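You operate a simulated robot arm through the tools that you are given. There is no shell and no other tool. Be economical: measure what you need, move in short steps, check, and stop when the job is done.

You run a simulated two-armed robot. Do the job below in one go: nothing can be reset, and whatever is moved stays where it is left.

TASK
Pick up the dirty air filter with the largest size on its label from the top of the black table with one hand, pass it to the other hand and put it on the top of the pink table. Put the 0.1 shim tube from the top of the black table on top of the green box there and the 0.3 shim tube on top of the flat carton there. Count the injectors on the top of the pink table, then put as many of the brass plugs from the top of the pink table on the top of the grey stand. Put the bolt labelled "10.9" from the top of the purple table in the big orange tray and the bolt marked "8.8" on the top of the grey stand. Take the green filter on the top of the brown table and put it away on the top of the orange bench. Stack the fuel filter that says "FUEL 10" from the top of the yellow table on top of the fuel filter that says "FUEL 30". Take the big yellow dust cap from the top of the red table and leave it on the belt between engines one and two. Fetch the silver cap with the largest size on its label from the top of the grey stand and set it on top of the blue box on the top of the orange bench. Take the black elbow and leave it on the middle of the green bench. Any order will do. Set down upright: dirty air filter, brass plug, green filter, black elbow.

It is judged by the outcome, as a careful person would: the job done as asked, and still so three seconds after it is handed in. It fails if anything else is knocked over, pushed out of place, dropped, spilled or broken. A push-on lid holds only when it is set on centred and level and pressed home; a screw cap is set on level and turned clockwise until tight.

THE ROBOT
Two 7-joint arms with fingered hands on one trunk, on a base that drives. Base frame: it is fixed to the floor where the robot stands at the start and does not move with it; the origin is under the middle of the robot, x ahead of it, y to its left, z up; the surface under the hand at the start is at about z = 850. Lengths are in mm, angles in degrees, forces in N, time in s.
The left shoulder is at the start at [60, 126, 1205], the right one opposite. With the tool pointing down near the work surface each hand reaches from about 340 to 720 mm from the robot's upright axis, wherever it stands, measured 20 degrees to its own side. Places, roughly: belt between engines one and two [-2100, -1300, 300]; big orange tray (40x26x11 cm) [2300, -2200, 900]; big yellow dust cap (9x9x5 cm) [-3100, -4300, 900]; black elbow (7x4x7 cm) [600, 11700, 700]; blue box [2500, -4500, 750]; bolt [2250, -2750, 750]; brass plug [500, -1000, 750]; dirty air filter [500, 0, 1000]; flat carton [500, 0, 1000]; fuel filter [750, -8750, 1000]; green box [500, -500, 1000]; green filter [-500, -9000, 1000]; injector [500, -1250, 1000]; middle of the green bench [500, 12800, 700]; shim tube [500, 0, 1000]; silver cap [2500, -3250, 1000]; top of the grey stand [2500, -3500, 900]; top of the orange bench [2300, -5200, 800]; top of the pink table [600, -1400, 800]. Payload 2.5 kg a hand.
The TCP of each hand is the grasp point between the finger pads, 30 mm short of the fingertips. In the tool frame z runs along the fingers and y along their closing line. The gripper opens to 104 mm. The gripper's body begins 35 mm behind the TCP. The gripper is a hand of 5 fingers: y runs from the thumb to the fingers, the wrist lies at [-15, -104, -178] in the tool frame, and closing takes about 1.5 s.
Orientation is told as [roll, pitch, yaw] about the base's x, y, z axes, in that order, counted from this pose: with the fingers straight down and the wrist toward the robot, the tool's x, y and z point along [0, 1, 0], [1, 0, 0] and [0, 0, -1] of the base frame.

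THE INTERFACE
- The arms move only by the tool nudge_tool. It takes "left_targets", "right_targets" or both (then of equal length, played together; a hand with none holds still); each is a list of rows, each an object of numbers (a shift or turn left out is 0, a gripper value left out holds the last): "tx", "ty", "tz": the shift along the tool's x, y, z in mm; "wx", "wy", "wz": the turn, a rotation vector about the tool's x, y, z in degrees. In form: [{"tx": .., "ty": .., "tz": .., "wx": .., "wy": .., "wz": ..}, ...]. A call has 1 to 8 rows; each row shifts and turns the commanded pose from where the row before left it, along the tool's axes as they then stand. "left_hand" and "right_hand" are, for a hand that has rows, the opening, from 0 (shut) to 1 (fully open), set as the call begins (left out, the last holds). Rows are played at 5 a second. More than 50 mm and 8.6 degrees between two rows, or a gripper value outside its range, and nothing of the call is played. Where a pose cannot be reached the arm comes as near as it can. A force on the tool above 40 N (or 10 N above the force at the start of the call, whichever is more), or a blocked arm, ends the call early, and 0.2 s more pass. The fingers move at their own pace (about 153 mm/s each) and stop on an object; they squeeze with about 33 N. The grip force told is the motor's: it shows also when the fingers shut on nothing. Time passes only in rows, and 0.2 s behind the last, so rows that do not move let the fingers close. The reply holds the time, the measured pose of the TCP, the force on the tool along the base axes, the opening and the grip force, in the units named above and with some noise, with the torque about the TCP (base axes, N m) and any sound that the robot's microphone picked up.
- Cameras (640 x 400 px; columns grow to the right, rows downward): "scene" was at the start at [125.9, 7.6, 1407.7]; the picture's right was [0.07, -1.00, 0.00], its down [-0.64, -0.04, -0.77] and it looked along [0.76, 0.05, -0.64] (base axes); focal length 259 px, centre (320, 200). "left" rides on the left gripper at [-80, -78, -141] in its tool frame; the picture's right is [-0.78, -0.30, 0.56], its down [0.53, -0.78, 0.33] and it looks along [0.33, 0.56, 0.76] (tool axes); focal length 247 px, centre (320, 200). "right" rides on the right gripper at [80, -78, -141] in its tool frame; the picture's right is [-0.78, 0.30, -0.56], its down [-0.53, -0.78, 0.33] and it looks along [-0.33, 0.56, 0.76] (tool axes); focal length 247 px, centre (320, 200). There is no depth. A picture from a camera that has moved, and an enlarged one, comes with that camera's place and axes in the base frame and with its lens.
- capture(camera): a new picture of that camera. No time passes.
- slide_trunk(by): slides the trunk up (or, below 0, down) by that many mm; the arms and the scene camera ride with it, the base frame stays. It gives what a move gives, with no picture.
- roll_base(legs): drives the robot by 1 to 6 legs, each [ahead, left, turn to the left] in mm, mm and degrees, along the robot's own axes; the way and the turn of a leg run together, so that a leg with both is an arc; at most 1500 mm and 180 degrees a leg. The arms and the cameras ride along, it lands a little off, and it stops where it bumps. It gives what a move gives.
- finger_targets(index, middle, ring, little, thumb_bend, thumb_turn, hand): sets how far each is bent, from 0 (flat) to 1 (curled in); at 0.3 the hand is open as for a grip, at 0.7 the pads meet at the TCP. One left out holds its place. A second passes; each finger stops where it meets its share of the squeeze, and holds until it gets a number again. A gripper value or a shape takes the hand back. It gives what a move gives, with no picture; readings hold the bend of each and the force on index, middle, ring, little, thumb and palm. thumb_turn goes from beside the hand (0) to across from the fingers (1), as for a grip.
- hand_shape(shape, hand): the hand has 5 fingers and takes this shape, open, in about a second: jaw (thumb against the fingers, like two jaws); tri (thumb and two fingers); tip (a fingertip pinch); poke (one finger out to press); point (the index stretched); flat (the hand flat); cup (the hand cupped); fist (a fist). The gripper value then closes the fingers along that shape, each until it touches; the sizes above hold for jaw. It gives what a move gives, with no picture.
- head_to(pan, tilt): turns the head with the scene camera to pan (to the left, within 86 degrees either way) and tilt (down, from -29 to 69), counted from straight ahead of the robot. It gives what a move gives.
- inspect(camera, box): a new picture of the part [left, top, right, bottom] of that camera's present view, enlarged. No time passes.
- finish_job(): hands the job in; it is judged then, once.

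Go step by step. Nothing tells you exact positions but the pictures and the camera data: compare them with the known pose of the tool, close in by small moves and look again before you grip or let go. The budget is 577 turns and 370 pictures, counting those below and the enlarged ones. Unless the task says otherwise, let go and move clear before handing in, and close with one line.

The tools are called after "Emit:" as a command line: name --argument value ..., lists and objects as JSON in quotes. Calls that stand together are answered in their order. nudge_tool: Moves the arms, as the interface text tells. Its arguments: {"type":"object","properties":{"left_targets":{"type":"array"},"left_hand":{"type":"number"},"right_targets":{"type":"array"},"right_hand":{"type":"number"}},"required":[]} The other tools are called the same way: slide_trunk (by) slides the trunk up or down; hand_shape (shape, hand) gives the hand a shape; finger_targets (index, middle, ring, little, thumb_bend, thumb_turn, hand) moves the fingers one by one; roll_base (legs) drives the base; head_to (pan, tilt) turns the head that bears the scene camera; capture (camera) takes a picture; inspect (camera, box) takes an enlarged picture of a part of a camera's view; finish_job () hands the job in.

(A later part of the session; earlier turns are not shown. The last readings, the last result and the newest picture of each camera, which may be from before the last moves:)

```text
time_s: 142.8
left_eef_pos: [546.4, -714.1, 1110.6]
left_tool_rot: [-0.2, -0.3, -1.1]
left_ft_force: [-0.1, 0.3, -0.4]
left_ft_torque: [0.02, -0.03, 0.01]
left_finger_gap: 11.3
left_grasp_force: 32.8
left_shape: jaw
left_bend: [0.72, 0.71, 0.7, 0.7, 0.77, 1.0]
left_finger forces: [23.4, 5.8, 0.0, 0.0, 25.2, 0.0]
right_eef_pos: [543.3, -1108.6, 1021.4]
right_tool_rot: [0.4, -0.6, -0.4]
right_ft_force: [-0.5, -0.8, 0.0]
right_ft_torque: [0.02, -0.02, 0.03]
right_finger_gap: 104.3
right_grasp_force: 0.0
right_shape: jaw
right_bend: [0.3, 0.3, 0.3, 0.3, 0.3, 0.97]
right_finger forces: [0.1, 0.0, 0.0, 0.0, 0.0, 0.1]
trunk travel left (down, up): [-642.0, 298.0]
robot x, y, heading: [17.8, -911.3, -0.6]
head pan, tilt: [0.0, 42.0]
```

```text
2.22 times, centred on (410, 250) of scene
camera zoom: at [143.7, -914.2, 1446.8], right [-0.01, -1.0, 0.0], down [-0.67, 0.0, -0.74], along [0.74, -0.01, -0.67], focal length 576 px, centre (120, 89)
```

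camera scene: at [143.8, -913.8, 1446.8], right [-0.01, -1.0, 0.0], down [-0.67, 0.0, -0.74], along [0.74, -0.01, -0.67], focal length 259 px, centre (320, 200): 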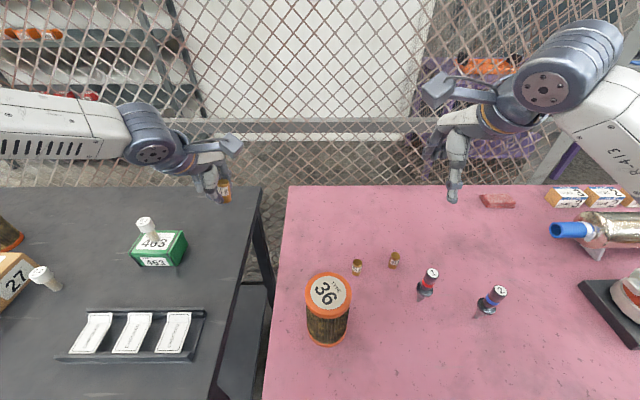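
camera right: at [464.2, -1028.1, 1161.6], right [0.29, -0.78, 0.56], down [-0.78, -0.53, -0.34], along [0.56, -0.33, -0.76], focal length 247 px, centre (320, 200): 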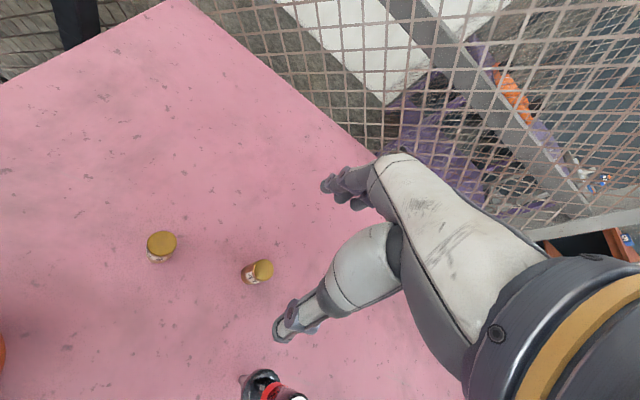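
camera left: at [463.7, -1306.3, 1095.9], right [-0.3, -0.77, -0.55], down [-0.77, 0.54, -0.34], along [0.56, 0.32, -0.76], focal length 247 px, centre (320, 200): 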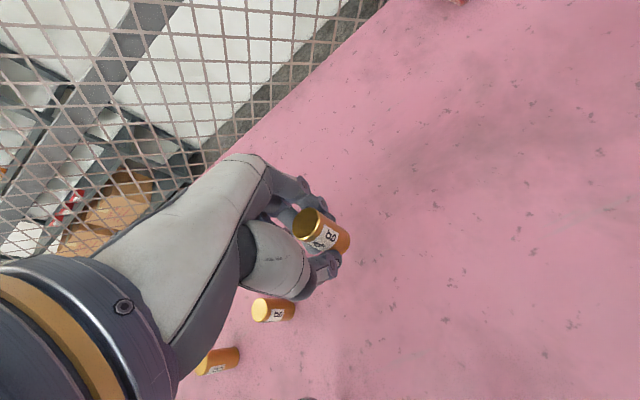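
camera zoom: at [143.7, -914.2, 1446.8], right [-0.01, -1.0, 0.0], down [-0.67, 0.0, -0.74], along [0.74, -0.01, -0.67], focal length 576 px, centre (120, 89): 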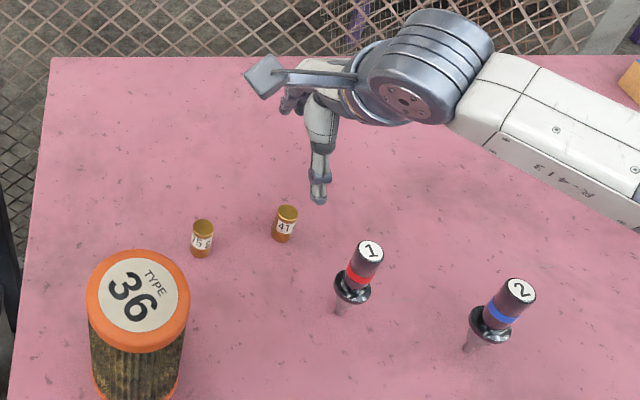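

Emit:
nudge_tool --right_targets '[{"tx": -3, "ty": -2, "tz": 40}, {"tz": 35}, {}]'

Emit:
slide_trunk --by -58

Emit:
capture --camera "right"

Emit:
inspect --camera "scene" --box '[300, 140, 520, 320]'

```text
time_s: 143.6
left_eef_pos: [545.4, -713.8, 1110.9]
left_tool_rot: [-0.3, -0.2, -1.0]
left_ft_force: [0.5, -0.9, 0.1]
left_ft_torque: [0.0, -0.01, -0.02]
left_finger_gap: 11.5
left_grasp_force: 33.5
left_shape: jaw
left_bend: [0.72, 0.71, 0.7, 0.7, 0.77, 1.0]
left_finger forces: [23.3, 5.7, 0.1, 0.0, 25.1, 0.0]
right_eef_pos: [542.1, -1112.0, 947.8]
right_tool_rot: [0.3, -0.6, -0.5]
right_ft_force: [0.1, -0.2, 0.2]
right_ft_torque: [-0.01, -0.03, -0.03]
right_finger_gap: 104.0
right_grasp_force: 0.0
right_shape: jaw
right_bend: [0.3, 0.3, 0.3, 0.3, 0.3, 0.97]
right_finger forces: [0.0, 0.0, 0.1, 0.0, 0.0, 0.1]
trunk travel left (down, up): [-642.0, 298.0]
robot x, y, heading: [18.4, -913.7, -0.4]
head pan, tilt: [0.0, 42.0]
```

```text
time_s: 144.6
left_eef_pos: [546.5, -713.8, 1052.6]
left_tool_rot: [-0.3, -0.1, -1.2]
left_ft_force: [0.1, 0.1, 0.3]
left_ft_torque: [0.02, -0.01, -0.01]
left_finger_gap: 11.1
left_grasp_force: 33.5
left_shape: jaw
left_bend: [0.72, 0.71, 0.7, 0.7, 0.77, 1.0]
left_finger forces: [23.5, 5.7, 0.0, 0.0, 25.1, 0.1]
right_eef_pos: [541.4, -1111.7, 889.7]
right_tool_rot: [0.3, -0.5, -0.4]
right_ft_force: [0.2, 0.2, -1.1]
right_ft_torque: [0.02, -0.01, -0.04]
right_finger_gap: 104.2
right_grasp_force: 0.2
right_shape: jaw
right_bend: [0.3, 0.3, 0.3, 0.3, 0.3, 0.97]
right_finger forces: [0.0, 0.1, 0.1, 0.0, 0.0, 0.1]
trunk travel left (down, up): [-584.0, 356.0]
robot x, y, heading: [21.1, -915.7, -0.3]
head pan, tilt: [0.0, 42.0]
```

```text
277 pictures are left
camera right: at [463.9, -1030.9, 1029.5], right [0.29, -0.78, 0.56], down [-0.78, -0.53, -0.34], along [0.56, -0.33, -0.76], focal length 247 px, centre (320, 200)
```

right: 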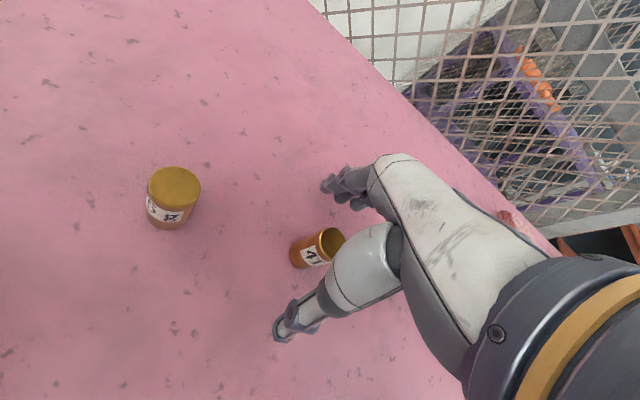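

```text
2.22 times, centred on (410, 230) of scene
camera zoom: at [143.7, -914.2, 1388.8], right [-0.01, -1.0, 0.0], down [-0.67, 0.0, -0.74], along [0.74, -0.01, -0.67], focal length 576 px, centre (120, 133)
```

zoom: 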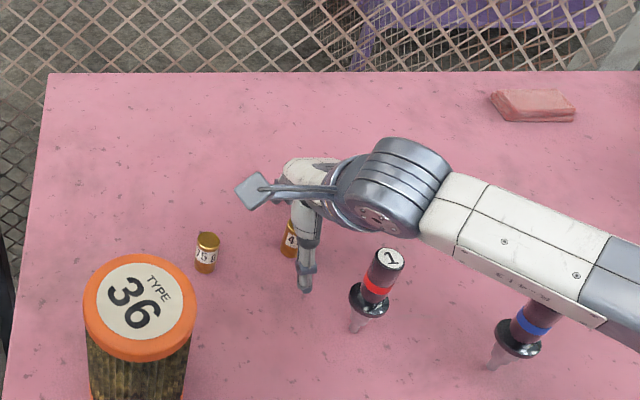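

Centred on the plug; lower 5 mm, close, lift.

Emit:
slide_trunk --by -6

Emit:
nudge_tool --right_targets '[{}, {}, {}, {}, {}, {}, {}, {}]' --right_hand 0.0

Emit:
slide_trunk --by 80

Emit:
nudge_tool --right_targets '[{"tz": -45}, {"tz": -45}, {"tz": -45}, {}]'

Emit:
capture --camera "right"

Emit:
capture --camera "scene"

```text
time_s: 145.1
left_eef_pos: [545.5, -714.4, 1046.8]
left_tool_rot: [-0.4, -0.2, -1.0]
left_ft_force: [0.3, -0.2, -0.9]
left_ft_torque: [0.0, 0.0, 0.03]
left_finger_gap: 11.3
left_grasp_force: 33.2
left_shape: jaw
left_bend: [0.72, 0.71, 0.7, 0.7, 0.77, 1.0]
left_finger forces: [23.4, 5.7, 0.1, 0.0, 25.0, 0.1]
right_eef_pos: [542.5, -1112.8, 883.1]
right_tool_rot: [0.3, -0.5, -0.4]
right_ft_force: [-0.1, 0.3, 0.4]
right_ft_torque: [0.02, 0.01, 0.01]
right_finger_gap: 104.0
right_grasp_force: 0.1
right_shape: jaw
right_bend: [0.3, 0.3, 0.3, 0.3, 0.3, 0.97]
right_finger forces: [0.1, 0.0, 0.0, 0.0, 0.1, 0.0]
trunk travel left (down, up): [-578.0, 362.0]
robot x, y, heading: [19.8, -915.0, -0.5]
head pan, tilt: [0.0, 42.0]
```

```text
time_s: 146.9
left_eef_pos: [545.4, -714.6, 1045.9]
left_tool_rot: [-0.3, -0.2, -1.0]
left_ft_force: [-0.4, 0.2, -0.9]
left_ft_torque: [-0.02, 0.0, 0.05]
left_finger_gap: 11.2
left_grasp_force: 33.1
left_shape: jaw
left_bend: [0.72, 0.71, 0.7, 0.7, 0.77, 1.0]
left_finger forces: [23.4, 5.7, 0.0, 0.0, 25.1, 0.0]
right_eef_pos: [542.1, -1111.3, 883.4]
right_tool_rot: [0.3, -0.5, -0.4]
right_ft_force: [-0.4, -0.6, -0.4]
right_ft_torque: [-0.01, 0.01, -0.04]
right_finger_gap: 16.0
right_grasp_force: 34.1
right_shape: jaw
right_bend: [0.73, 0.61, 0.67, 0.66, 0.75, 1.0]
right_finger forces: [17.6, 10.2, 0.1, 0.0, 28.3, 0.1]
trunk travel left (down, up): [-578.0, 362.0]
robot x, y, heading: [18.1, -912.8, -0.5]
head pan, tilt: [0.0, 42.0]
```

```text
time_s: 148.1
left_eef_pos: [545.8, -713.9, 1126.2]
left_tool_rot: [-0.3, -0.3, -1.0]
left_ft_force: [-0.2, 0.8, -0.6]
left_ft_torque: [0.0, -0.03, -0.01]
left_finger_gap: 11.6
left_grasp_force: 33.0
left_shape: jaw
left_bend: [0.72, 0.71, 0.7, 0.7, 0.77, 1.0]
left_finger forces: [23.4, 5.7, 0.0, 0.0, 25.1, 0.0]
right_eef_pos: [541.8, -1110.1, 963.8]
right_tool_rot: [0.3, -0.5, -0.4]
right_ft_force: [-0.4, 0.3, -0.5]
right_ft_torque: [-0.02, -0.02, 0.03]
right_finger_gap: 16.0
right_grasp_force: 33.2
right_shape: jaw
right_bend: [0.73, 0.61, 0.67, 0.66, 0.75, 1.0]
right_finger forces: [17.8, 10.2, 0.0, 0.0, 28.2, 0.1]
trunk travel left (down, up): [-658.0, 282.0]
robot x, y, heading: [17.8, -908.8, -0.4]
head pan, tilt: [0.0, 42.0]
```

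```text
time_s: 149.1
left_eef_pos: [545.9, -714.6, 1126.5]
left_tool_rot: [-0.3, -0.2, -1.0]
left_ft_force: [-0.5, 0.2, -0.9]
left_ft_torque: [0.0, 0.0, -0.01]
left_finger_gap: 11.6
left_grasp_force: 32.9
left_shape: jaw
left_bend: [0.72, 0.71, 0.7, 0.7, 0.77, 1.0]
left_finger forces: [23.4, 5.8, 0.0, 0.1, 25.1, 0.1]
right_eef_pos: [540.5, -1112.8, 1098.2]
right_tool_rot: [0.3, -0.6, -0.5]
right_ft_force: [0.2, 0.3, -0.9]
right_ft_torque: [0.0, 0.01, -0.03]
right_finger_gap: 16.0
right_grasp_force: 33.1
right_shape: jaw
right_bend: [0.73, 0.61, 0.67, 0.66, 0.75, 1.0]
right_finger forces: [17.8, 10.5, 0.0, 0.1, 28.2, 0.1]
trunk travel left (down, up): [-658.0, 282.0]
robot x, y, heading: [18.3, -915.7, -0.3]
head pan, tilt: [0.0, 42.0]
```

```text
275 pictures are left
camera right: at [462.1, -1032.4, 1238.4], right [0.29, -0.78, 0.56], down [-0.78, -0.53, -0.34], along [0.56, -0.33, -0.76], focal length 247 px, centre (320, 200)
```

right: 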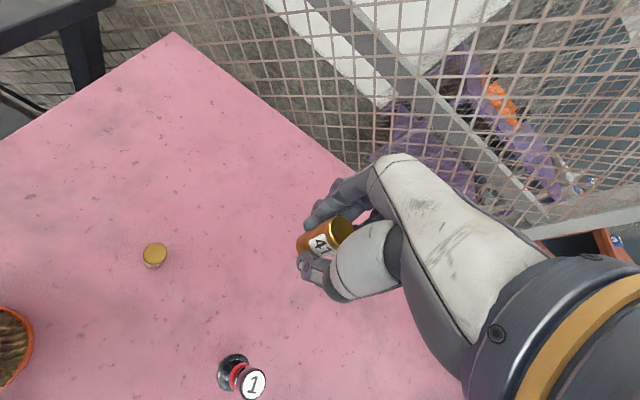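

```text
274 pictures are left
camera scene: at [144.1, -914.3, 1462.7], right [-0.01, -1.0, 0.0], down [-0.67, 0.01, -0.74], along [0.74, -0.01, -0.67], focal length 259 px, centre (320, 200)
```

scene: 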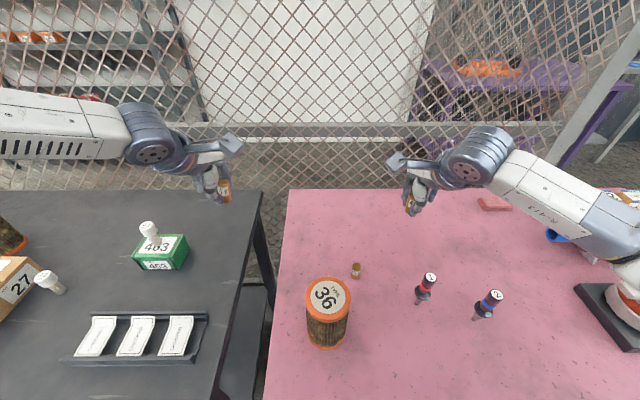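

Both plugs are held. I'll back off the table and drive right along the aisle, then look toward the grey stand.

Emit:
roll_base --legs '[[-400, 0, 0.5], [0, -1400, 0]]'

Emit:
head_to --pan -20 --tilt 20

Emit:
capture --camera "scene"

```text
time_s: 158.2
left_eef_pos: [138.4, -2125.2, 1126.7]
left_tool_rot: [-0.3, -0.2, -0.9]
left_ft_force: [0.6, -0.2, -0.3]
left_ft_torque: [0.0, 0.04, 0.02]
left_finger_gap: 11.4
left_grasp_force: 32.9
left_shape: jaw
left_bend: [0.72, 0.71, 0.7, 0.7, 0.77, 1.0]
left_finger forces: [23.4, 5.2, 0.0, 0.1, 24.0, 0.1]
right_eef_pos: [135.7, -2523.9, 1098.8]
right_tool_rot: [0.3, -0.5, -0.1]
right_ft_force: [-0.3, -0.2, -0.1]
right_ft_torque: [0.0, 0.02, 0.01]
right_finger_gap: 15.7
right_grasp_force: 33.0
right_shape: jaw
right_bend: [0.73, 0.61, 0.67, 0.66, 0.75, 1.0]
right_finger forces: [17.9, 10.8, 0.1, 0.0, 28.2, 0.0]
trunk travel left (down, up): [-658.0, 282.0]
robot x, y, heading: [-385.3, -2330.7, -0.3]
head pan, tilt: [0.0, 42.0]
```

```text
time_s: 159.1
left_eef_pos: [140.0, -2125.9, 1126.1]
left_tool_rot: [-0.3, -0.2, -0.8]
left_ft_force: [-0.4, 0.5, 0.9]
left_ft_torque: [-0.01, -0.01, 0.0]
left_finger_gap: 11.8
left_grasp_force: 32.7
left_shape: jaw
left_bend: [0.72, 0.71, 0.7, 0.7, 0.77, 1.0]
left_finger forces: [23.3, 5.3, 0.0, 0.0, 24.1, 0.1]
right_eef_pos: [135.7, -2523.6, 1099.3]
right_tool_rot: [0.4, -0.5, -0.1]
right_ft_force: [0.4, 1.1, -0.2]
right_ft_torque: [0.0, -0.01, -0.01]
right_finger_gap: 15.7
right_grasp_force: 32.5
right_shape: jaw
right_bend: [0.73, 0.61, 0.67, 0.66, 0.75, 1.0]
right_finger forces: [18.0, 10.9, 0.0, 0.1, 28.2, 0.0]
trunk travel left (down, up): [-658.0, 282.0]
robot x, y, heading: [-387.4, -2326.5, -0.1]
head pan, tilt: [-20.0, 20.0]
```

```text
273 pictures are left
camera scene: at [-257.7, -2358.9, 1497.0], right [-0.34, -0.94, 0.0], down [-0.32, 0.12, -0.94], along [0.88, -0.32, -0.34], focal length 259 px, centre (320, 200)
```

scene: 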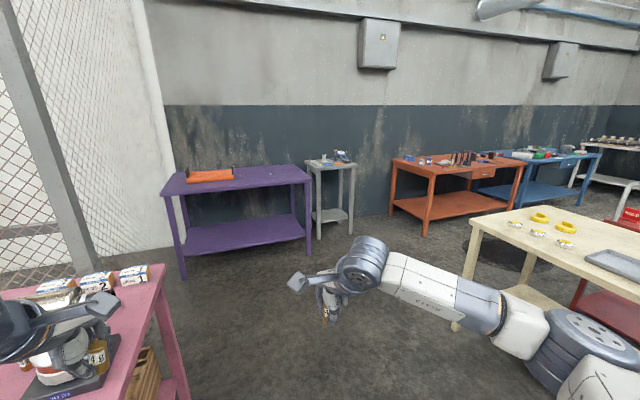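

Clear view: purple table with orange tray, then the grey stand, the orange bench beyond. Driving toward the stand.

Emit:
roll_base --legs '[[0, -500, 0], [1500, 0, 0], [300, -550, 0]]'

Emit:
head_to --pan 0 --tilt 30

Emit:
capture --camera "scene"

```text
time_s: 172.1
left_eef_pos: [1917.9, -3187.0, 1126.5]
left_tool_rot: [-0.3, -0.3, -1.2]
left_ft_force: [0.3, -0.2, -0.2]
left_ft_torque: [-0.01, -0.01, 0.01]
left_finger_gap: 11.2
left_grasp_force: 33.0
left_shape: jaw
left_bend: [0.72, 0.71, 0.7, 0.7, 0.77, 1.0]
left_finger forces: [23.3, 4.9, 0.0, 0.0, 23.7, 0.0]
right_eef_pos: [1911.1, -3585.5, 1098.8]
right_tool_rot: [0.2, -0.4, -0.5]
right_ft_force: [0.6, 0.7, -0.2]
right_ft_torque: [0.01, 0.01, -0.02]
right_finger_gap: 16.0
right_grasp_force: 33.2
right_shape: jaw
right_bend: [0.73, 0.61, 0.67, 0.66, 0.75, 1.0]
right_finger forces: [18.4, 11.4, 0.0, 0.1, 28.2, 0.0]
trunk travel left (down, up): [-658.0, 282.0]
robot x, y, heading: [1393.2, -3384.8, -0.7]
head pan, tilt: [-20.0, 20.0]
```

```text
time_s: 172.9
left_eef_pos: [1917.1, -3186.5, 1126.1]
left_tool_rot: [-0.4, -0.3, -1.2]
left_ft_force: [0.4, -0.1, -0.5]
left_ft_torque: [0.02, -0.05, 0.01]
left_finger_gap: 11.3
left_grasp_force: 33.0
left_shape: jaw
left_bend: [0.72, 0.71, 0.7, 0.7, 0.77, 1.0]
left_finger forces: [23.3, 5.0, 0.1, 0.1, 23.8, 0.0]
right_eef_pos: [1910.6, -3585.8, 1098.7]
right_tool_rot: [0.3, -0.5, -0.5]
right_ft_force: [-0.5, -0.4, 0.1]
right_ft_torque: [0.03, 0.0, 0.01]
right_finger_gap: 16.0
right_grasp_force: 32.8
right_shape: jaw
right_bend: [0.73, 0.61, 0.67, 0.66, 0.75, 1.0]
right_finger forces: [18.4, 11.2, 0.0, 0.0, 28.2, 0.1]
trunk travel left (down, up): [-658.0, 282.0]
robot x, y, heading: [1391.6, -3382.7, -0.5]
head pan, tilt: [0.0, 30.0]
```

```text
272 pictures are left
camera scene: at [1522.1, -3385.7, 1481.1], right [-0.01, -1.0, 0.0], down [-0.5, 0.01, -0.87], along [0.87, -0.01, -0.5], focal length 259 px, centre (320, 200)
```

scene: 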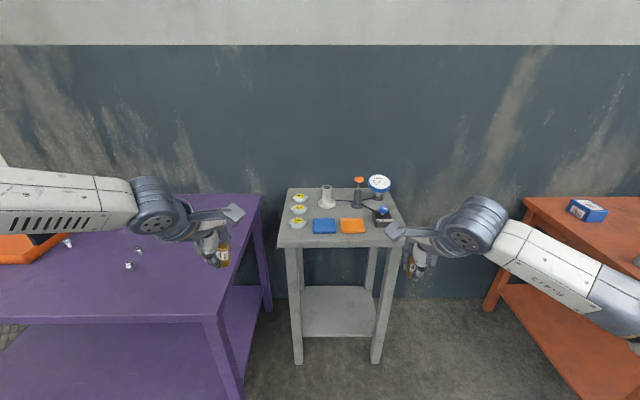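

Emit:
inspect --camera "scene" --box '[265, 165, 425, 265]'

Emit:
inspect --camera "scene" --box '[0, 180, 280, 330]'

```text
4.00 times, centred on (345, 215) of scene
camera zoom: at [1522.1, -3385.7, 1481.1], right [-0.01, -1.0, 0.0], down [-0.5, 0.01, -0.87], along [0.87, -0.01, -0.5], focal length 1036 px, centre (220, 140)
```

zoom: 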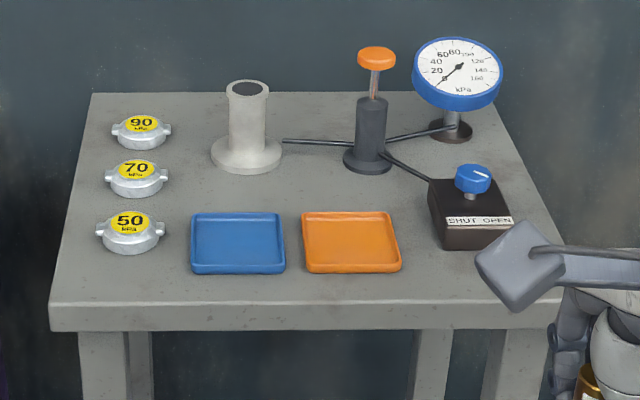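

```text
2.29 times, centred on (140, 255) of scene
camera zoom: at [1522.1, -3385.7, 1481.1], right [-0.01, -1.0, 0.0], down [-0.5, 0.01, -0.87], along [0.87, -0.01, -0.5], focal length 592 px, centre (731, 74)
```

zoom: 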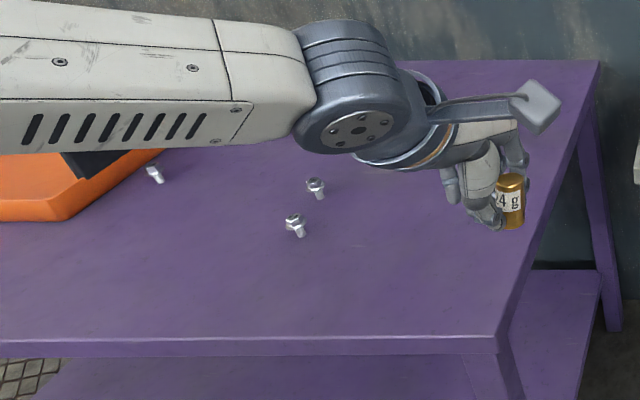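

The stand's top is about x 2245–2650, y −3243 to −3692 at z≈900. Cap 90 is at the back-left. The front-right corner has free room for one plug; I'll place the right-hand plug there at about [2272, -3625].

Emit:
roll_base --legs '[[350, -40, 0.6]]'

Emit:
head_to --pan -10 --tilt 42

Emit:
capture --camera "scene"

Emit:
capture --camera "right"

```text
time_s: 175.2
left_eef_pos: [2266.4, -3220.1, 1126.1]
left_tool_rot: [-0.3, -0.1, -0.3]
left_ft_force: [0.4, 0.5, -1.1]
left_ft_torque: [-0.02, -0.01, 0.02]
left_finger_gap: 11.4
left_grasp_force: 33.3
left_shape: jaw
left_bend: [0.72, 0.71, 0.7, 0.7, 0.77, 1.0]
left_finger forces: [23.4, 5.0, 0.0, 0.0, 23.8, 0.0]
right_eef_pos: [2266.3, -3618.0, 1098.7]
right_tool_rot: [0.3, -0.5, 0.3]
right_ft_force: [0.0, 0.0, -0.7]
right_ft_torque: [-0.01, 0.03, 0.0]
right_finger_gap: 15.7
right_grasp_force: 32.7
right_shape: jaw
right_bend: [0.73, 0.61, 0.67, 0.66, 0.75, 1.0]
right_finger forces: [18.4, 11.5, 0.1, 0.0, 28.2, 0.0]
trunk travel left (down, up): [-658.0, 282.0]
robot x, y, heading: [1746.2, -3424.3, 0.3]
head pan, tilt: [0.0, 30.0]
```

```text
time_s: 175.9
left_eef_pos: [2265.7, -3218.7, 1126.4]
left_tool_rot: [-0.3, -0.3, -0.3]
left_ft_force: [0.2, 1.1, 0.0]
left_ft_torque: [0.0, 0.0, 0.0]
left_finger_gap: 11.5
left_grasp_force: 32.7
left_shape: jaw
left_bend: [0.72, 0.71, 0.7, 0.7, 0.77, 1.0]
left_finger forces: [23.4, 5.1, 0.0, 0.0, 23.6, 0.0]
right_eef_pos: [2265.5, -3618.2, 1097.3]
right_tool_rot: [0.3, -0.5, 0.3]
right_ft_force: [-0.1, 0.5, -0.9]
right_ft_torque: [-0.01, 0.01, 0.02]
right_finger_gap: 15.9
right_grasp_force: 33.2
right_shape: jaw
right_bend: [0.73, 0.61, 0.67, 0.66, 0.75, 1.0]
right_finger forces: [18.4, 11.5, 0.0, 0.1, 28.2, 0.0]
trunk travel left (down, up): [-658.0, 282.0]
robot x, y, heading: [1739.0, -3427.0, 0.0]
head pan, tilt: [-10.0, 42.0]
```

```text
269 pictures are left
camera scene: at [1865.5, -3438.5, 1462.8], right [-0.17, -0.99, 0.0], down [-0.66, 0.11, -0.74], along [0.73, -0.13, -0.67], focal length 259 px, centre (320, 200)
```

scene: 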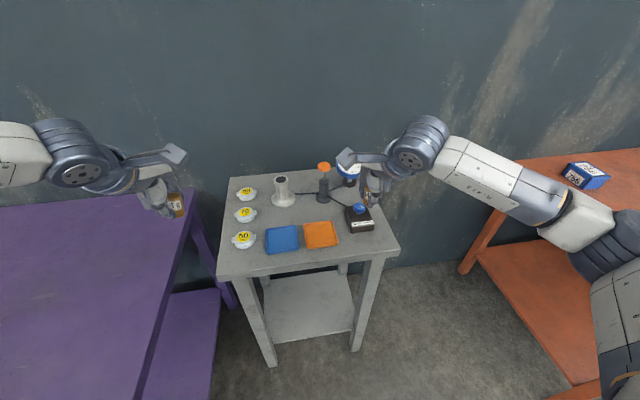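

```text
268 pictures are left
camera right: at [2186.3, -3538.1, 1238.2], right [0.3, -0.78, 0.56], down [-0.77, -0.54, -0.34], along [0.56, -0.33, -0.76], focal length 247 px, centre (320, 200)
```

right: 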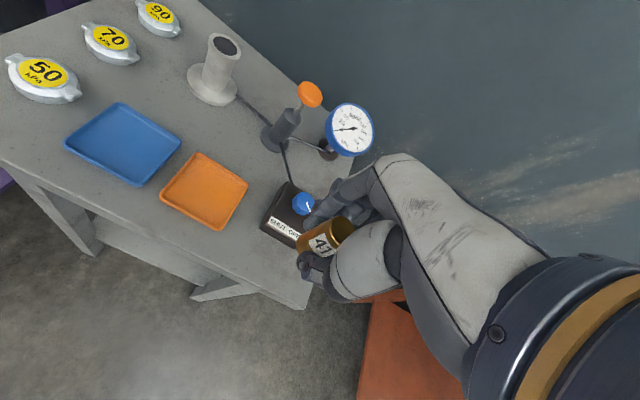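

Free patch in front of the switch box is centred near [2285, -3640]. Moving over and down.

Emit:
nudge_tool --right_targets '[{"tx": -22, "ty": 18, "tz": 20}, {"tz": 40}, {"tz": 40}, {"tz": 25}, {}]'

Emit:
capture --camera "right"

Emit:
inspect --camera "scene" --box '[260, 130, 440, 290]'

```text
time_s: 177.2
left_eef_pos: [2266.7, -3219.2, 1126.5]
left_tool_rot: [-0.3, -0.2, -0.4]
left_ft_force: [-0.5, -0.2, 0.0]
left_ft_torque: [-0.02, 0.02, 0.03]
left_finger_gap: 11.3
left_grasp_force: 32.5
left_shape: jaw
left_bend: [0.72, 0.71, 0.7, 0.7, 0.77, 1.0]
left_finger forces: [23.4, 5.0, 0.0, 0.0, 23.6, 0.1]
right_eef_pos: [2288.4, -3639.2, 971.7]
right_tool_rot: [0.3, -0.5, 0.3]
right_ft_force: [-0.7, 0.0, 0.1]
right_ft_torque: [0.0, 0.0, 0.04]
right_finger_gap: 16.0
right_grasp_force: 33.6
right_shape: jaw
right_bend: [0.73, 0.61, 0.67, 0.66, 0.75, 1.0]
right_finger forces: [18.5, 11.7, 0.1, 0.0, 28.0, 0.0]
trunk travel left (down, up): [-658.0, 282.0]
robot x, y, heading: [1739.3, -3426.5, 0.4]
head pan, tilt: [-10.0, 42.0]
```

```text
267 pictures are left
camera right: at [2207.7, -3559.6, 1112.0], right [0.3, -0.78, 0.56], down [-0.77, -0.54, -0.34], along [0.56, -0.33, -0.76], focal length 247 px, centre (320, 200)
```

right: 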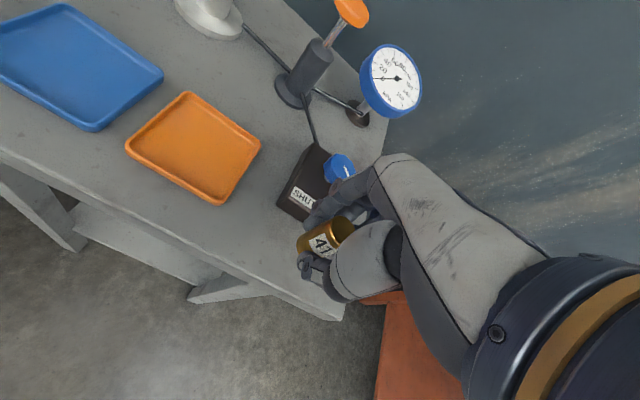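

```text
2.50 times, centred on (350, 210) of scene
camera zoom: at [1865.5, -3438.5, 1462.8], right [-0.17, -0.99, 0.0], down [-0.66, 0.11, -0.74], along [0.73, -0.13, -0.67], focal length 648 px, centre (245, 175)
```

zoom: 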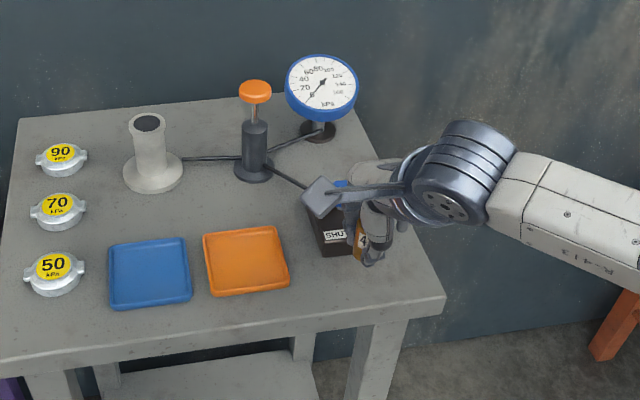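

I'll pull back 8 mm from the box and lower to contact.

Emit:
nudge_tool --right_targets '[{"ty": -8}, {"tz": 15}, {"tz": 10}, {"tz": 5}, {}]'

Emit:
capture --camera "right"

Emit:
inspect --camera "scene" --box '[310, 170, 430, 280]'

```text
time_s: 178.3
left_eef_pos: [2265.3, -3217.7, 1126.7]
left_tool_rot: [-0.3, -0.2, -0.4]
left_ft_force: [-0.2, -0.2, -0.5]
left_ft_torque: [0.01, -0.03, -0.01]
left_finger_gap: 11.2
left_grasp_force: 33.1
left_shape: jaw
left_bend: [0.72, 0.71, 0.7, 0.7, 0.77, 1.0]
left_finger forces: [23.4, 5.0, 0.0, 0.0, 23.6, 0.0]
right_eef_pos: [2276.6, -3637.8, 943.6]
right_tool_rot: [0.3, -0.4, 0.4]
right_ft_force: [0.4, 0.0, -0.3]
right_ft_torque: [0.02, -0.05, 0.0]
right_finger_gap: 15.7
right_grasp_force: 33.2
right_shape: jaw
right_bend: [0.73, 0.61, 0.67, 0.66, 0.75, 1.0]
right_finger forces: [18.5, 11.7, 0.0, 0.0, 28.1, 0.0]
trunk travel left (down, up): [-658.0, 282.0]
robot x, y, heading: [1740.1, -3426.0, 0.5]
head pan, tilt: [-10.0, 42.0]
```

```text
265 pictures are left
camera right: at [2197.4, -3559.9, 1083.2], right [0.3, -0.78, 0.56], down [-0.77, -0.54, -0.34], along [0.56, -0.33, -0.76], focal length 247 px, centre (320, 200)
```

right: 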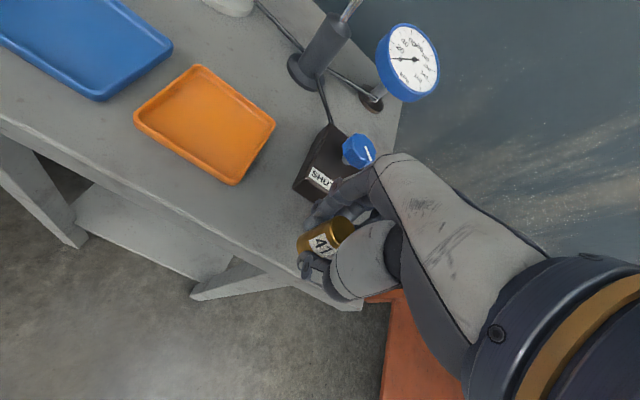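

```text
3.64 times, centred on (370, 225) of scene
camera zoom: at [1865.4, -3438.5, 1462.8], right [-0.17, -0.99, 0.0], down [-0.66, 0.11, -0.74], along [0.73, -0.13, -0.67], focal length 942 px, centre (138, 109)
```

zoom: 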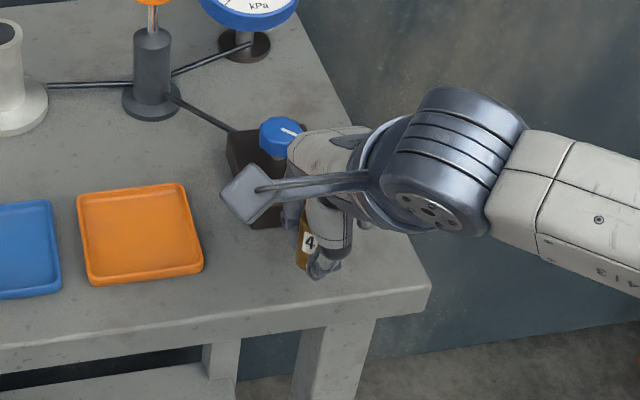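

Emit:
nudge_tool --right_targets '[{"tz": 5}, {"tz": 3}, {"tz": 2}, {}]'

```text
time_s: 179.3
left_eef_pos: [2267.1, -3219.3, 1126.6]
left_tool_rot: [-0.3, -0.2, -0.3]
left_ft_force: [0.2, 0.0, -0.6]
left_ft_torque: [0.0, 0.01, -0.01]
left_finger_gap: 11.5
left_grasp_force: 32.8
left_shape: jaw
left_bend: [0.72, 0.71, 0.7, 0.7, 0.77, 1.0]
left_finger forces: [23.4, 5.0, 0.0, 0.0, 23.8, 0.1]
right_eef_pos: [2277.3, -3638.2, 933.4]
right_tool_rot: [0.3, -0.5, 0.4]
right_ft_force: [0.1, 0.2, 0.0]
right_ft_torque: [0.0, -0.03, -0.01]
right_finger_gap: 15.9
right_grasp_force: 33.1
right_shape: jaw
right_bend: [0.73, 0.61, 0.67, 0.66, 0.75, 1.0]
right_finger forces: [18.5, 11.8, 0.1, 0.1, 28.1, 0.0]
trunk travel left (down, up): [-658.0, 282.0]
robot x, y, heading: [1739.8, -3427.9, 0.4]
head pan, tilt: [-10.0, 42.0]
```

Emit:
nudge_tool --right_targets '[{"tz": 2}, {"tz": 2}, {}]'

Emit:
nudge_tool --right_targets '[{"tz": 2}, {"tz": 2}, {}]'

```text
time_s: 180.2
left_eef_pos: [2265.9, -3218.6, 1126.5]
left_tool_rot: [-0.3, -0.2, -0.3]
left_ft_force: [-0.3, -0.1, -0.3]
left_ft_torque: [0.0, -0.01, 0.02]
left_finger_gap: 11.4
left_grasp_force: 33.1
left_shape: jaw
left_bend: [0.72, 0.71, 0.7, 0.7, 0.77, 1.0]
left_finger forces: [23.4, 5.0, 0.0, 0.0, 23.7, 0.0]
right_eef_pos: [2277.6, -3638.1, 929.2]
right_tool_rot: [0.3, -0.5, 0.3]
right_ft_force: [0.5, 0.1, -0.4]
right_ft_torque: [0.01, -0.02, -0.01]
right_finger_gap: 16.2
right_grasp_force: 33.3
right_shape: jaw
right_bend: [0.73, 0.61, 0.67, 0.66, 0.75, 1.0]
right_finger forces: [18.5, 11.8, 0.1, 0.0, 28.0, 0.0]
trunk travel left (down, up): [-658.0, 282.0]
robot x, y, heading: [1740.1, -3428.1, 0.2]
head pan, tilt: [-10.0, 42.0]
```

```text
time_s: 180.9
left_eef_pos: [2266.2, -3219.2, 1126.8]
left_tool_rot: [-0.3, -0.3, -0.3]
left_ft_force: [0.6, 0.0, 0.0]
left_ft_torque: [-0.02, -0.02, 0.02]
left_finger_gap: 11.5
left_grasp_force: 33.3
left_shape: jaw
left_bend: [0.72, 0.71, 0.7, 0.7, 0.77, 1.0]
left_finger forces: [23.5, 5.0, 0.0, 0.0, 23.7, 0.0]
right_eef_pos: [2277.3, -3639.2, 926.5]
right_tool_rot: [0.3, -0.5, 0.3]
right_ft_force: [-0.6, -0.2, -0.6]
right_ft_torque: [0.01, -0.01, -0.01]
right_finger_gap: 16.0
right_grasp_force: 32.7
right_shape: jaw
right_bend: [0.73, 0.61, 0.67, 0.66, 0.75, 1.0]
right_finger forces: [18.5, 11.8, 0.0, 0.0, 28.1, 0.0]
trunk travel left (down, up): [-658.0, 282.0]
robot x, y, heading: [1746.9, -3429.8, 0.3]
head pan, tilt: [-10.0, 42.0]
```

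No contact yet: triangulating the caps shows the stand's surface is about z 850, not 900, so the spot must shift forward. The free patch is then centred near [2320, -3640]; I'll move there.

Emit:
nudge_tool --right_targets '[{"tz": -15}, {"ty": 38}, {}]'

Emit:
capture --camera "right"

Emit:
inspect --camera "scene" --box '[310, 170, 430, 280]'

```text
time_s: 181.8
left_eef_pos: [2266.0, -3218.5, 1127.0]
left_tool_rot: [-0.2, -0.1, -0.3]
left_ft_force: [-0.8, -0.6, -0.8]
left_ft_torque: [0.02, -0.03, 0.02]
left_finger_gap: 11.5
left_grasp_force: 32.9
left_shape: jaw
left_bend: [0.72, 0.71, 0.7, 0.7, 0.77, 1.0]
left_finger forces: [23.5, 5.0, 0.0, 0.0, 23.7, 0.0]
right_eef_pos: [2315.5, -3639.3, 942.6]
right_tool_rot: [0.3, -0.7, 0.4]
right_ft_force: [0.3, 1.0, 0.1]
right_ft_torque: [0.0, -0.04, 0.01]
right_finger_gap: 15.7
right_grasp_force: 33.6
right_shape: jaw
right_bend: [0.73, 0.61, 0.67, 0.66, 0.75, 1.0]
right_finger forces: [18.6, 11.8, 0.1, 0.0, 28.2, 0.1]
trunk travel left (down, up): [-658.0, 282.0]
robot x, y, heading: [1743.4, -3425.7, 0.4]
head pan, tilt: [-10.0, 42.0]
```

```text
263 pictures are left
camera right: at [2235.6, -3559.6, 1081.6], right [0.3, -0.78, 0.56], down [-0.77, -0.54, -0.34], along [0.57, -0.33, -0.76], focal length 247 px, centre (320, 200)
```

right: 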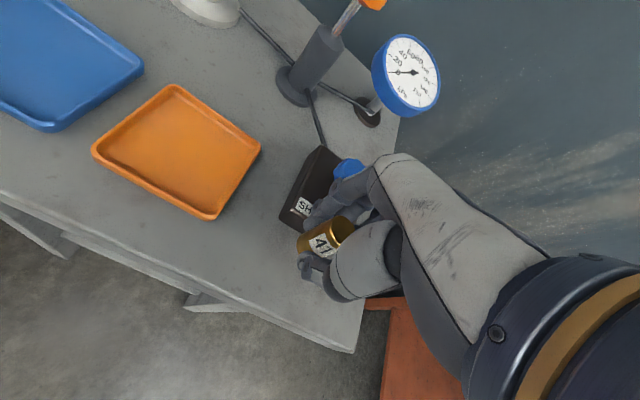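

```text
3.64 times, centred on (370, 225) of scene
camera zoom: at [1864.9, -3438.8, 1462.8], right [-0.17, -0.99, 0.0], down [-0.66, 0.11, -0.74], along [0.73, -0.13, -0.67], focal length 942 px, centre (138, 109)
```

zoom: 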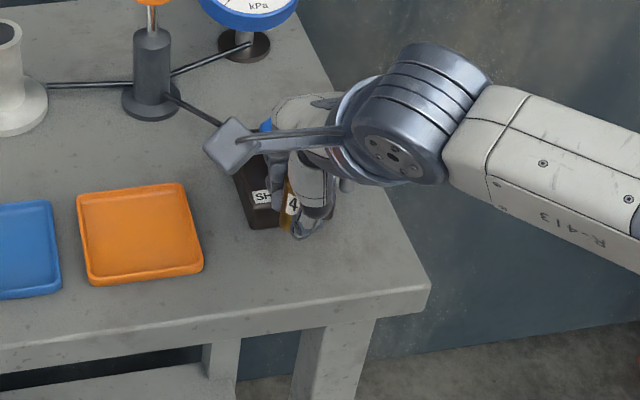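

The spot is good on both views. Lowering.

Emit:
nudge_tool --right_targets '[{"tz": 20}, {"tz": 15}, {"tz": 10}, {}]'

Emit:
inspect --camera "scene" --box '[310, 170, 430, 280]'

Emit:
capture --camera "right"

```text
time_s: 182.3
left_eef_pos: [2263.5, -3219.2, 1128.0]
left_tool_rot: [-0.3, -0.4, -0.5]
left_ft_force: [-0.1, -0.6, 0.2]
left_ft_torque: [0.04, 0.02, -0.03]
left_finger_gap: 11.3
left_grasp_force: 33.0
left_shape: jaw
left_bend: [0.72, 0.71, 0.7, 0.7, 0.77, 1.0]
left_finger forces: [23.5, 5.0, 0.0, 0.0, 23.7, 0.1]
right_eef_pos: [2321.1, -3637.8, 931.6]
right_tool_rot: [0.7, -2.4, 0.3]
right_ft_force: [-23.0, -2.2, 26.4]
right_ft_torque: [-0.1, -0.04, -0.05]
right_finger_gap: 16.2
right_grasp_force: 33.0
right_shape: jaw
right_bend: [0.74, 0.73, 0.67, 0.66, 0.73, 0.99]
right_finger forces: [41.9, 38.0, 0.0, 0.0, 38.7, 0.1]
trunk travel left (down, up): [-658.0, 282.0]
robot x, y, heading: [1744.5, -3427.8, 0.5]
head pan, tilt: [-10.0, 42.0]
stopped in row 2 (right hand): the force on the tool passed its limit at 50 N (the readings are from after the stop); the commanded pose is now the measured one
```

```text
3.64 times, centred on (370, 225) of scene
camera zoom: at [1860.7, -3438.3, 1463.5], right [-0.17, -0.99, 0.0], down [-0.66, 0.11, -0.75], along [0.73, -0.13, -0.67], focal length 942 px, centre (138, 109)
```

zoom: 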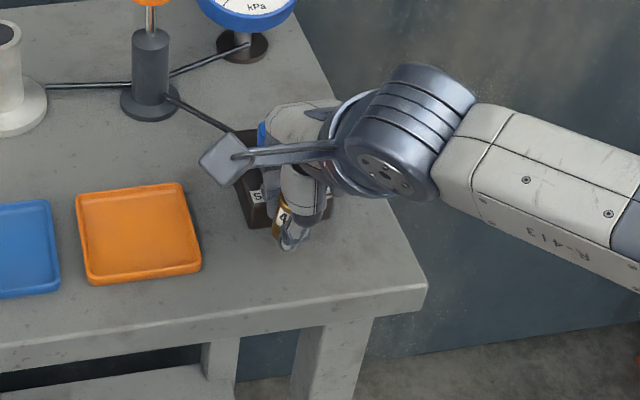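

```text
260 pictures are left
camera right: at [2236.2, -3558.9, 1069.1], right [0.28, -0.78, 0.56], down [-0.76, -0.54, -0.37], along [0.59, -0.32, -0.74], focal length 247 px, centre (320, 200)
```

right: 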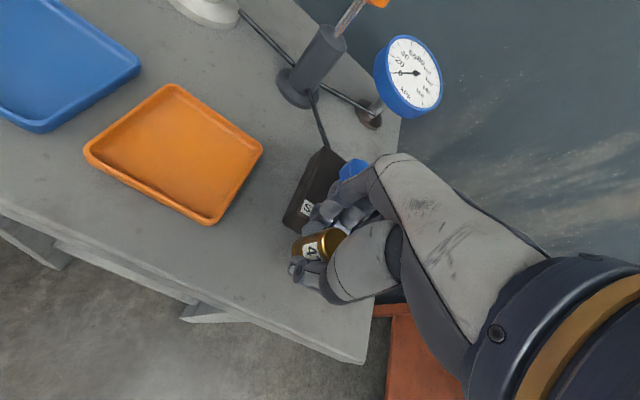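

The finger knuckles touched the switch box. I'll back off up and toward me, and check.

Emit:
nudge_tool --right_targets '[{"ty": -3, "tz": -8}, {"ty": -10, "tz": -20}, {"wx": 1.9, "tz": -20}, {}]'

Emit:
inspect --camera "scene" --box '[310, 150, 430, 260]'

Emit:
capture --camera "right"

```text
time_s: 183.3
left_eef_pos: [2265.2, -3220.4, 1125.7]
left_tool_rot: [-0.3, -0.2, -0.4]
left_ft_force: [0.1, 0.8, -0.4]
left_ft_torque: [-0.02, -0.02, -0.02]
left_finger_gap: 11.1
left_grasp_force: 33.1
left_shape: jaw
left_bend: [0.72, 0.71, 0.7, 0.7, 0.77, 1.0]
left_finger forces: [23.5, 5.1, 0.0, 0.1, 23.7, 0.1]
right_eef_pos: [2306.3, -3638.5, 972.7]
right_tool_rot: [0.5, 0.1, 0.4]
right_ft_force: [0.0, -0.1, 0.1]
right_ft_torque: [-0.02, 0.01, 0.03]
right_finger_gap: 15.4
right_grasp_force: 33.1
right_shape: jaw
right_bend: [0.73, 0.62, 0.67, 0.66, 0.75, 1.0]
right_finger forces: [19.8, 11.7, 0.0, 0.0, 28.1, 0.0]
trunk travel left (down, up): [-658.0, 282.0]
robot x, y, heading: [1742.1, -3427.6, 0.2]
head pan, tilt: [-10.0, 42.0]
```

```text
3.64 times, centred on (370, 205) of scene
camera zoom: at [1864.9, -3438.7, 1462.7], right [-0.17, -0.99, 0.0], down [-0.66, 0.11, -0.74], along [0.73, -0.13, -0.67], focal length 942 px, centre (138, 182)
```

zoom: 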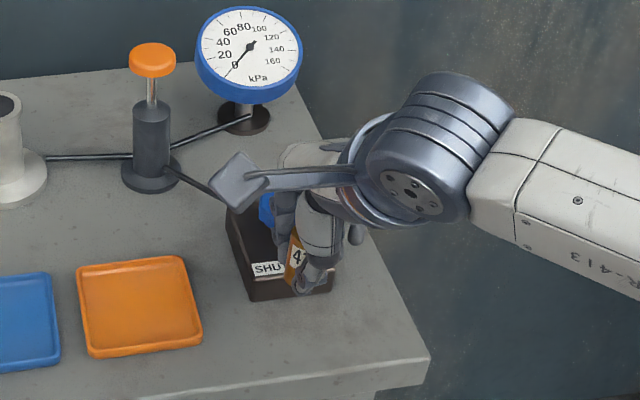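

```text
258 pictures are left
camera right: at [2228.6, -3559.9, 1114.1], right [0.3, -0.78, 0.55], down [-0.77, -0.54, -0.34], along [0.56, -0.32, -0.77], focal length 247 px, centre (320, 200)
```

right: 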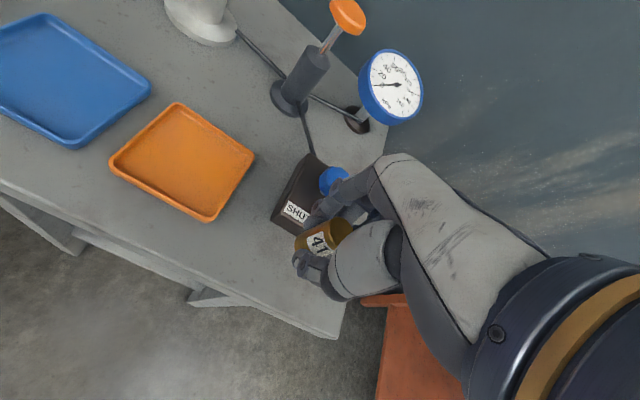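

The box hasn't moved. I'll try 10 mm nearer to the edge and feel for the surface in small steps.

Emit:
nudge_tool --right_targets '[{"ty": -8}, {"tz": 20}, {"tz": 20}, {"tz": 5}, {}]'

Emit:
nudge_tool --right_targets '[{"tz": 4}, {"tz": 4}, {"tz": 4}, {}]'

```text
time_s: 184.5
left_eef_pos: [2265.3, -3220.1, 1126.4]
left_tool_rot: [-0.4, -0.3, -0.4]
left_ft_force: [-0.1, -0.5, -0.5]
left_ft_torque: [0.0, -0.03, 0.02]
left_finger_gap: 11.3
left_grasp_force: 32.7
left_shape: jaw
left_bend: [0.72, 0.71, 0.7, 0.7, 0.77, 1.0]
left_finger forces: [23.3, 5.0, 0.0, 0.1, 23.6, 0.0]
right_eef_pos: [2297.8, -3640.0, 926.7]
right_tool_rot: [0.7, 0.0, 0.3]
right_ft_force: [1.1, -0.7, 0.0]
right_ft_torque: [0.05, -0.03, 0.02]
right_finger_gap: 15.5
right_grasp_force: 33.0
right_shape: jaw
right_bend: [0.73, 0.62, 0.67, 0.66, 0.75, 1.0]
right_finger forces: [19.9, 11.8, 0.0, 0.0, 28.2, 0.1]
trunk travel left (down, up): [-658.0, 282.0]
robot x, y, heading: [1744.1, -3425.9, 0.1]
head pan, tilt: [-10.0, 42.0]
```

```text
time_s: 185.5
left_eef_pos: [2264.9, -3219.9, 1127.0]
left_tool_rot: [-0.3, -0.2, -0.4]
left_ft_force: [-0.4, -1.1, -0.8]
left_ft_torque: [0.0, 0.0, -0.01]
left_finger_gap: 11.1
left_grasp_force: 33.1
left_shape: jaw
left_bend: [0.72, 0.71, 0.7, 0.7, 0.77, 1.0]
left_finger forces: [23.4, 5.0, 0.1, 0.0, 23.7, 0.0]
right_eef_pos: [2299.0, -3638.1, 917.6]
right_tool_rot: [0.6, -0.1, 0.4]
right_ft_force: [-5.5, -0.7, 4.5]
right_ft_torque: [-0.1, -0.18, -0.08]
right_finger_gap: 15.8
right_grasp_force: 32.9
right_shape: jaw
right_bend: [0.73, 0.62, 0.67, 0.66, 0.75, 1.0]
right_finger forces: [19.1, 21.1, 0.1, 0.0, 29.4, 0.0]
trunk travel left (down, up): [-658.0, 282.0]
robot x, y, heading: [1742.7, -3426.9, 0.0]
head pan, tilt: [-10.0, 42.0]
```

Emit:
inspect --camera "scene" --box '[330, 180, 410, 250]'

Emit:
inspect --camera "right" --box '[230, 130, 400, 310]'

```text
5.71 times, centred on (370, 215) of scene
camera zoom: at [1863.8, -3438.5, 1463.0], right [-0.17, -0.99, 0.0], down [-0.66, 0.11, -0.74], along [0.73, -0.13, -0.67], focal length 1481 px, centre (34, 114)
```

zoom: 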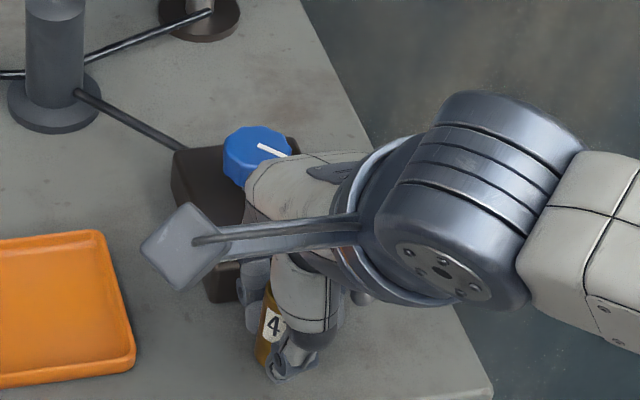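

```text
2.22 times, centred on (315, 220) of right
camera zoom: at [2220.2, -3559.3, 1058.0], right [0.3, -0.78, 0.55], down [-0.77, -0.54, -0.34], along [0.56, -0.32, -0.76], focal length 549 px, centre (331, 156)
```

zoom: 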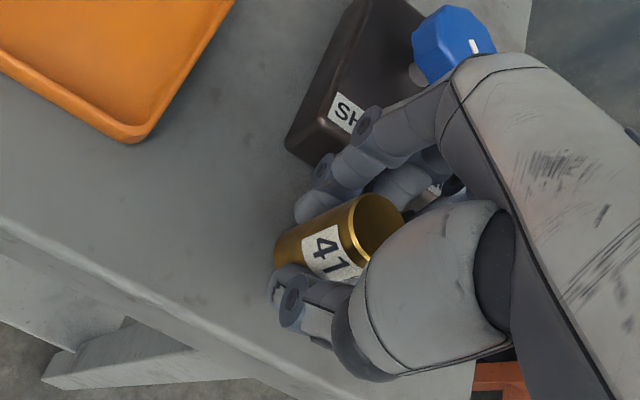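

The knuckles bulge ~50 mm forward, so this spot won't work. Triangulating the tray rim gives the stand surface at ~855. I'll use the front-left strip ahead of the low cap 50 instead, at about [2313, -3310].

Emit:
nudge_tool --right_targets '[{"ty": -6, "tz": -6}, {"tz": -40}, {"tz": -40}, {"tz": -40}, {}]'

Emit:
roll_base --legs '[[0, 330, 0]]'

Emit:
capture --camera "scene"

Emit:
capture --camera "right"

```text
time_s: 186.7
left_eef_pos: [2266.9, -3220.3, 1127.0]
left_tool_rot: [-0.4, -0.3, -0.4]
left_ft_force: [0.3, -0.5, -0.3]
left_ft_torque: [-0.01, 0.01, -0.01]
left_finger_gap: 11.3
left_grasp_force: 32.8
left_shape: jaw
left_bend: [0.72, 0.71, 0.7, 0.7, 0.77, 1.0]
left_finger forces: [23.5, 5.0, 0.0, 0.0, 23.7, 0.0]
right_eef_pos: [2294.8, -3640.6, 1043.3]
right_tool_rot: [0.6, 0.0, 0.3]
right_ft_force: [0.2, -0.3, -1.2]
right_ft_torque: [0.01, 0.03, 0.04]
right_finger_gap: 15.4
right_grasp_force: 33.1
right_shape: jaw
right_bend: [0.73, 0.62, 0.67, 0.66, 0.75, 1.0]
right_finger forces: [19.8, 11.9, 0.0, 0.1, 28.1, 0.1]
trunk travel left (down, up): [-658.0, 282.0]
robot x, y, heading: [1742.6, -3425.4, 0.3]
head pan, tilt: [-10.0, 42.0]
```

```text
time_s: 188.9
left_eef_pos: [2262.4, -2884.3, 1126.2]
left_tool_rot: [-0.3, -0.2, -0.3]
left_ft_force: [-0.5, -0.1, -1.2]
left_ft_torque: [-0.02, 0.01, 0.0]
left_finger_gap: 11.4
left_grasp_force: 32.8
left_shape: jaw
left_bend: [0.72, 0.71, 0.7, 0.7, 0.77, 1.0]
left_finger forces: [23.5, 5.0, 0.1, 0.0, 23.8, 0.0]
right_eef_pos: [2293.3, -3305.5, 1042.5]
right_tool_rot: [0.5, 0.0, 0.3]
right_ft_force: [-0.4, -1.1, -0.1]
right_ft_torque: [0.01, 0.01, -0.01]
right_finger_gap: 15.5
right_grasp_force: 32.8
right_shape: jaw
right_bend: [0.73, 0.62, 0.67, 0.66, 0.75, 1.0]
right_finger forces: [19.9, 12.0, 0.0, 0.0, 28.1, 0.1]
trunk travel left (down, up): [-658.0, 282.0]
robot x, y, heading: [1744.0, -3093.5, 0.4]
head pan, tilt: [-10.0, 42.0]
```

```text
255 pictures are left
camera scene: at [1863.5, -3104.0, 1462.8], right [-0.17, -0.99, 0.0], down [-0.66, 0.11, -0.74], along [0.73, -0.13, -0.67], focal length 259 px, centre (320, 200)
```

scene: 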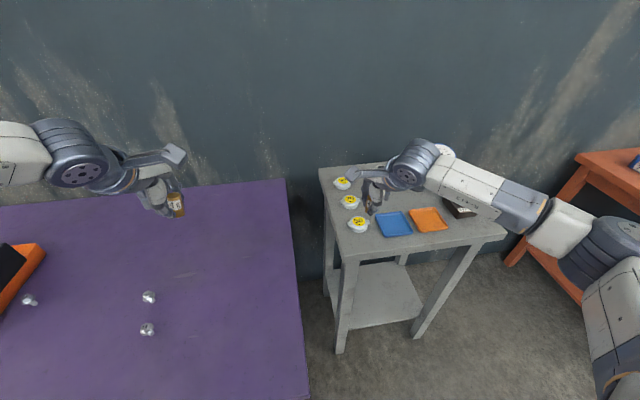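

```text
254 pictures are left
camera right: at [2215.8, -3226.6, 1183.2], right [0.3, -0.78, 0.55], down [-0.77, -0.54, -0.34], along [0.56, -0.32, -0.76], focal length 247 px, centre (320, 200)
```

right: 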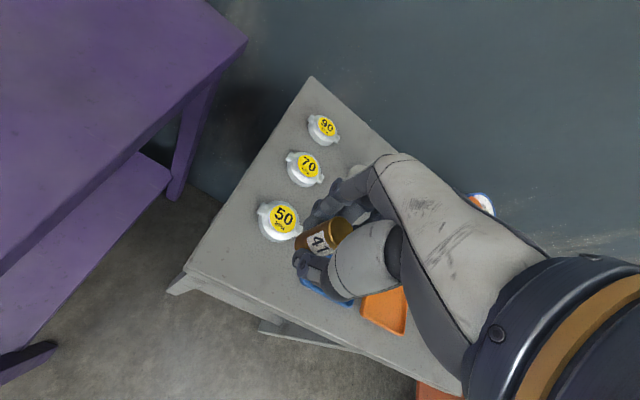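

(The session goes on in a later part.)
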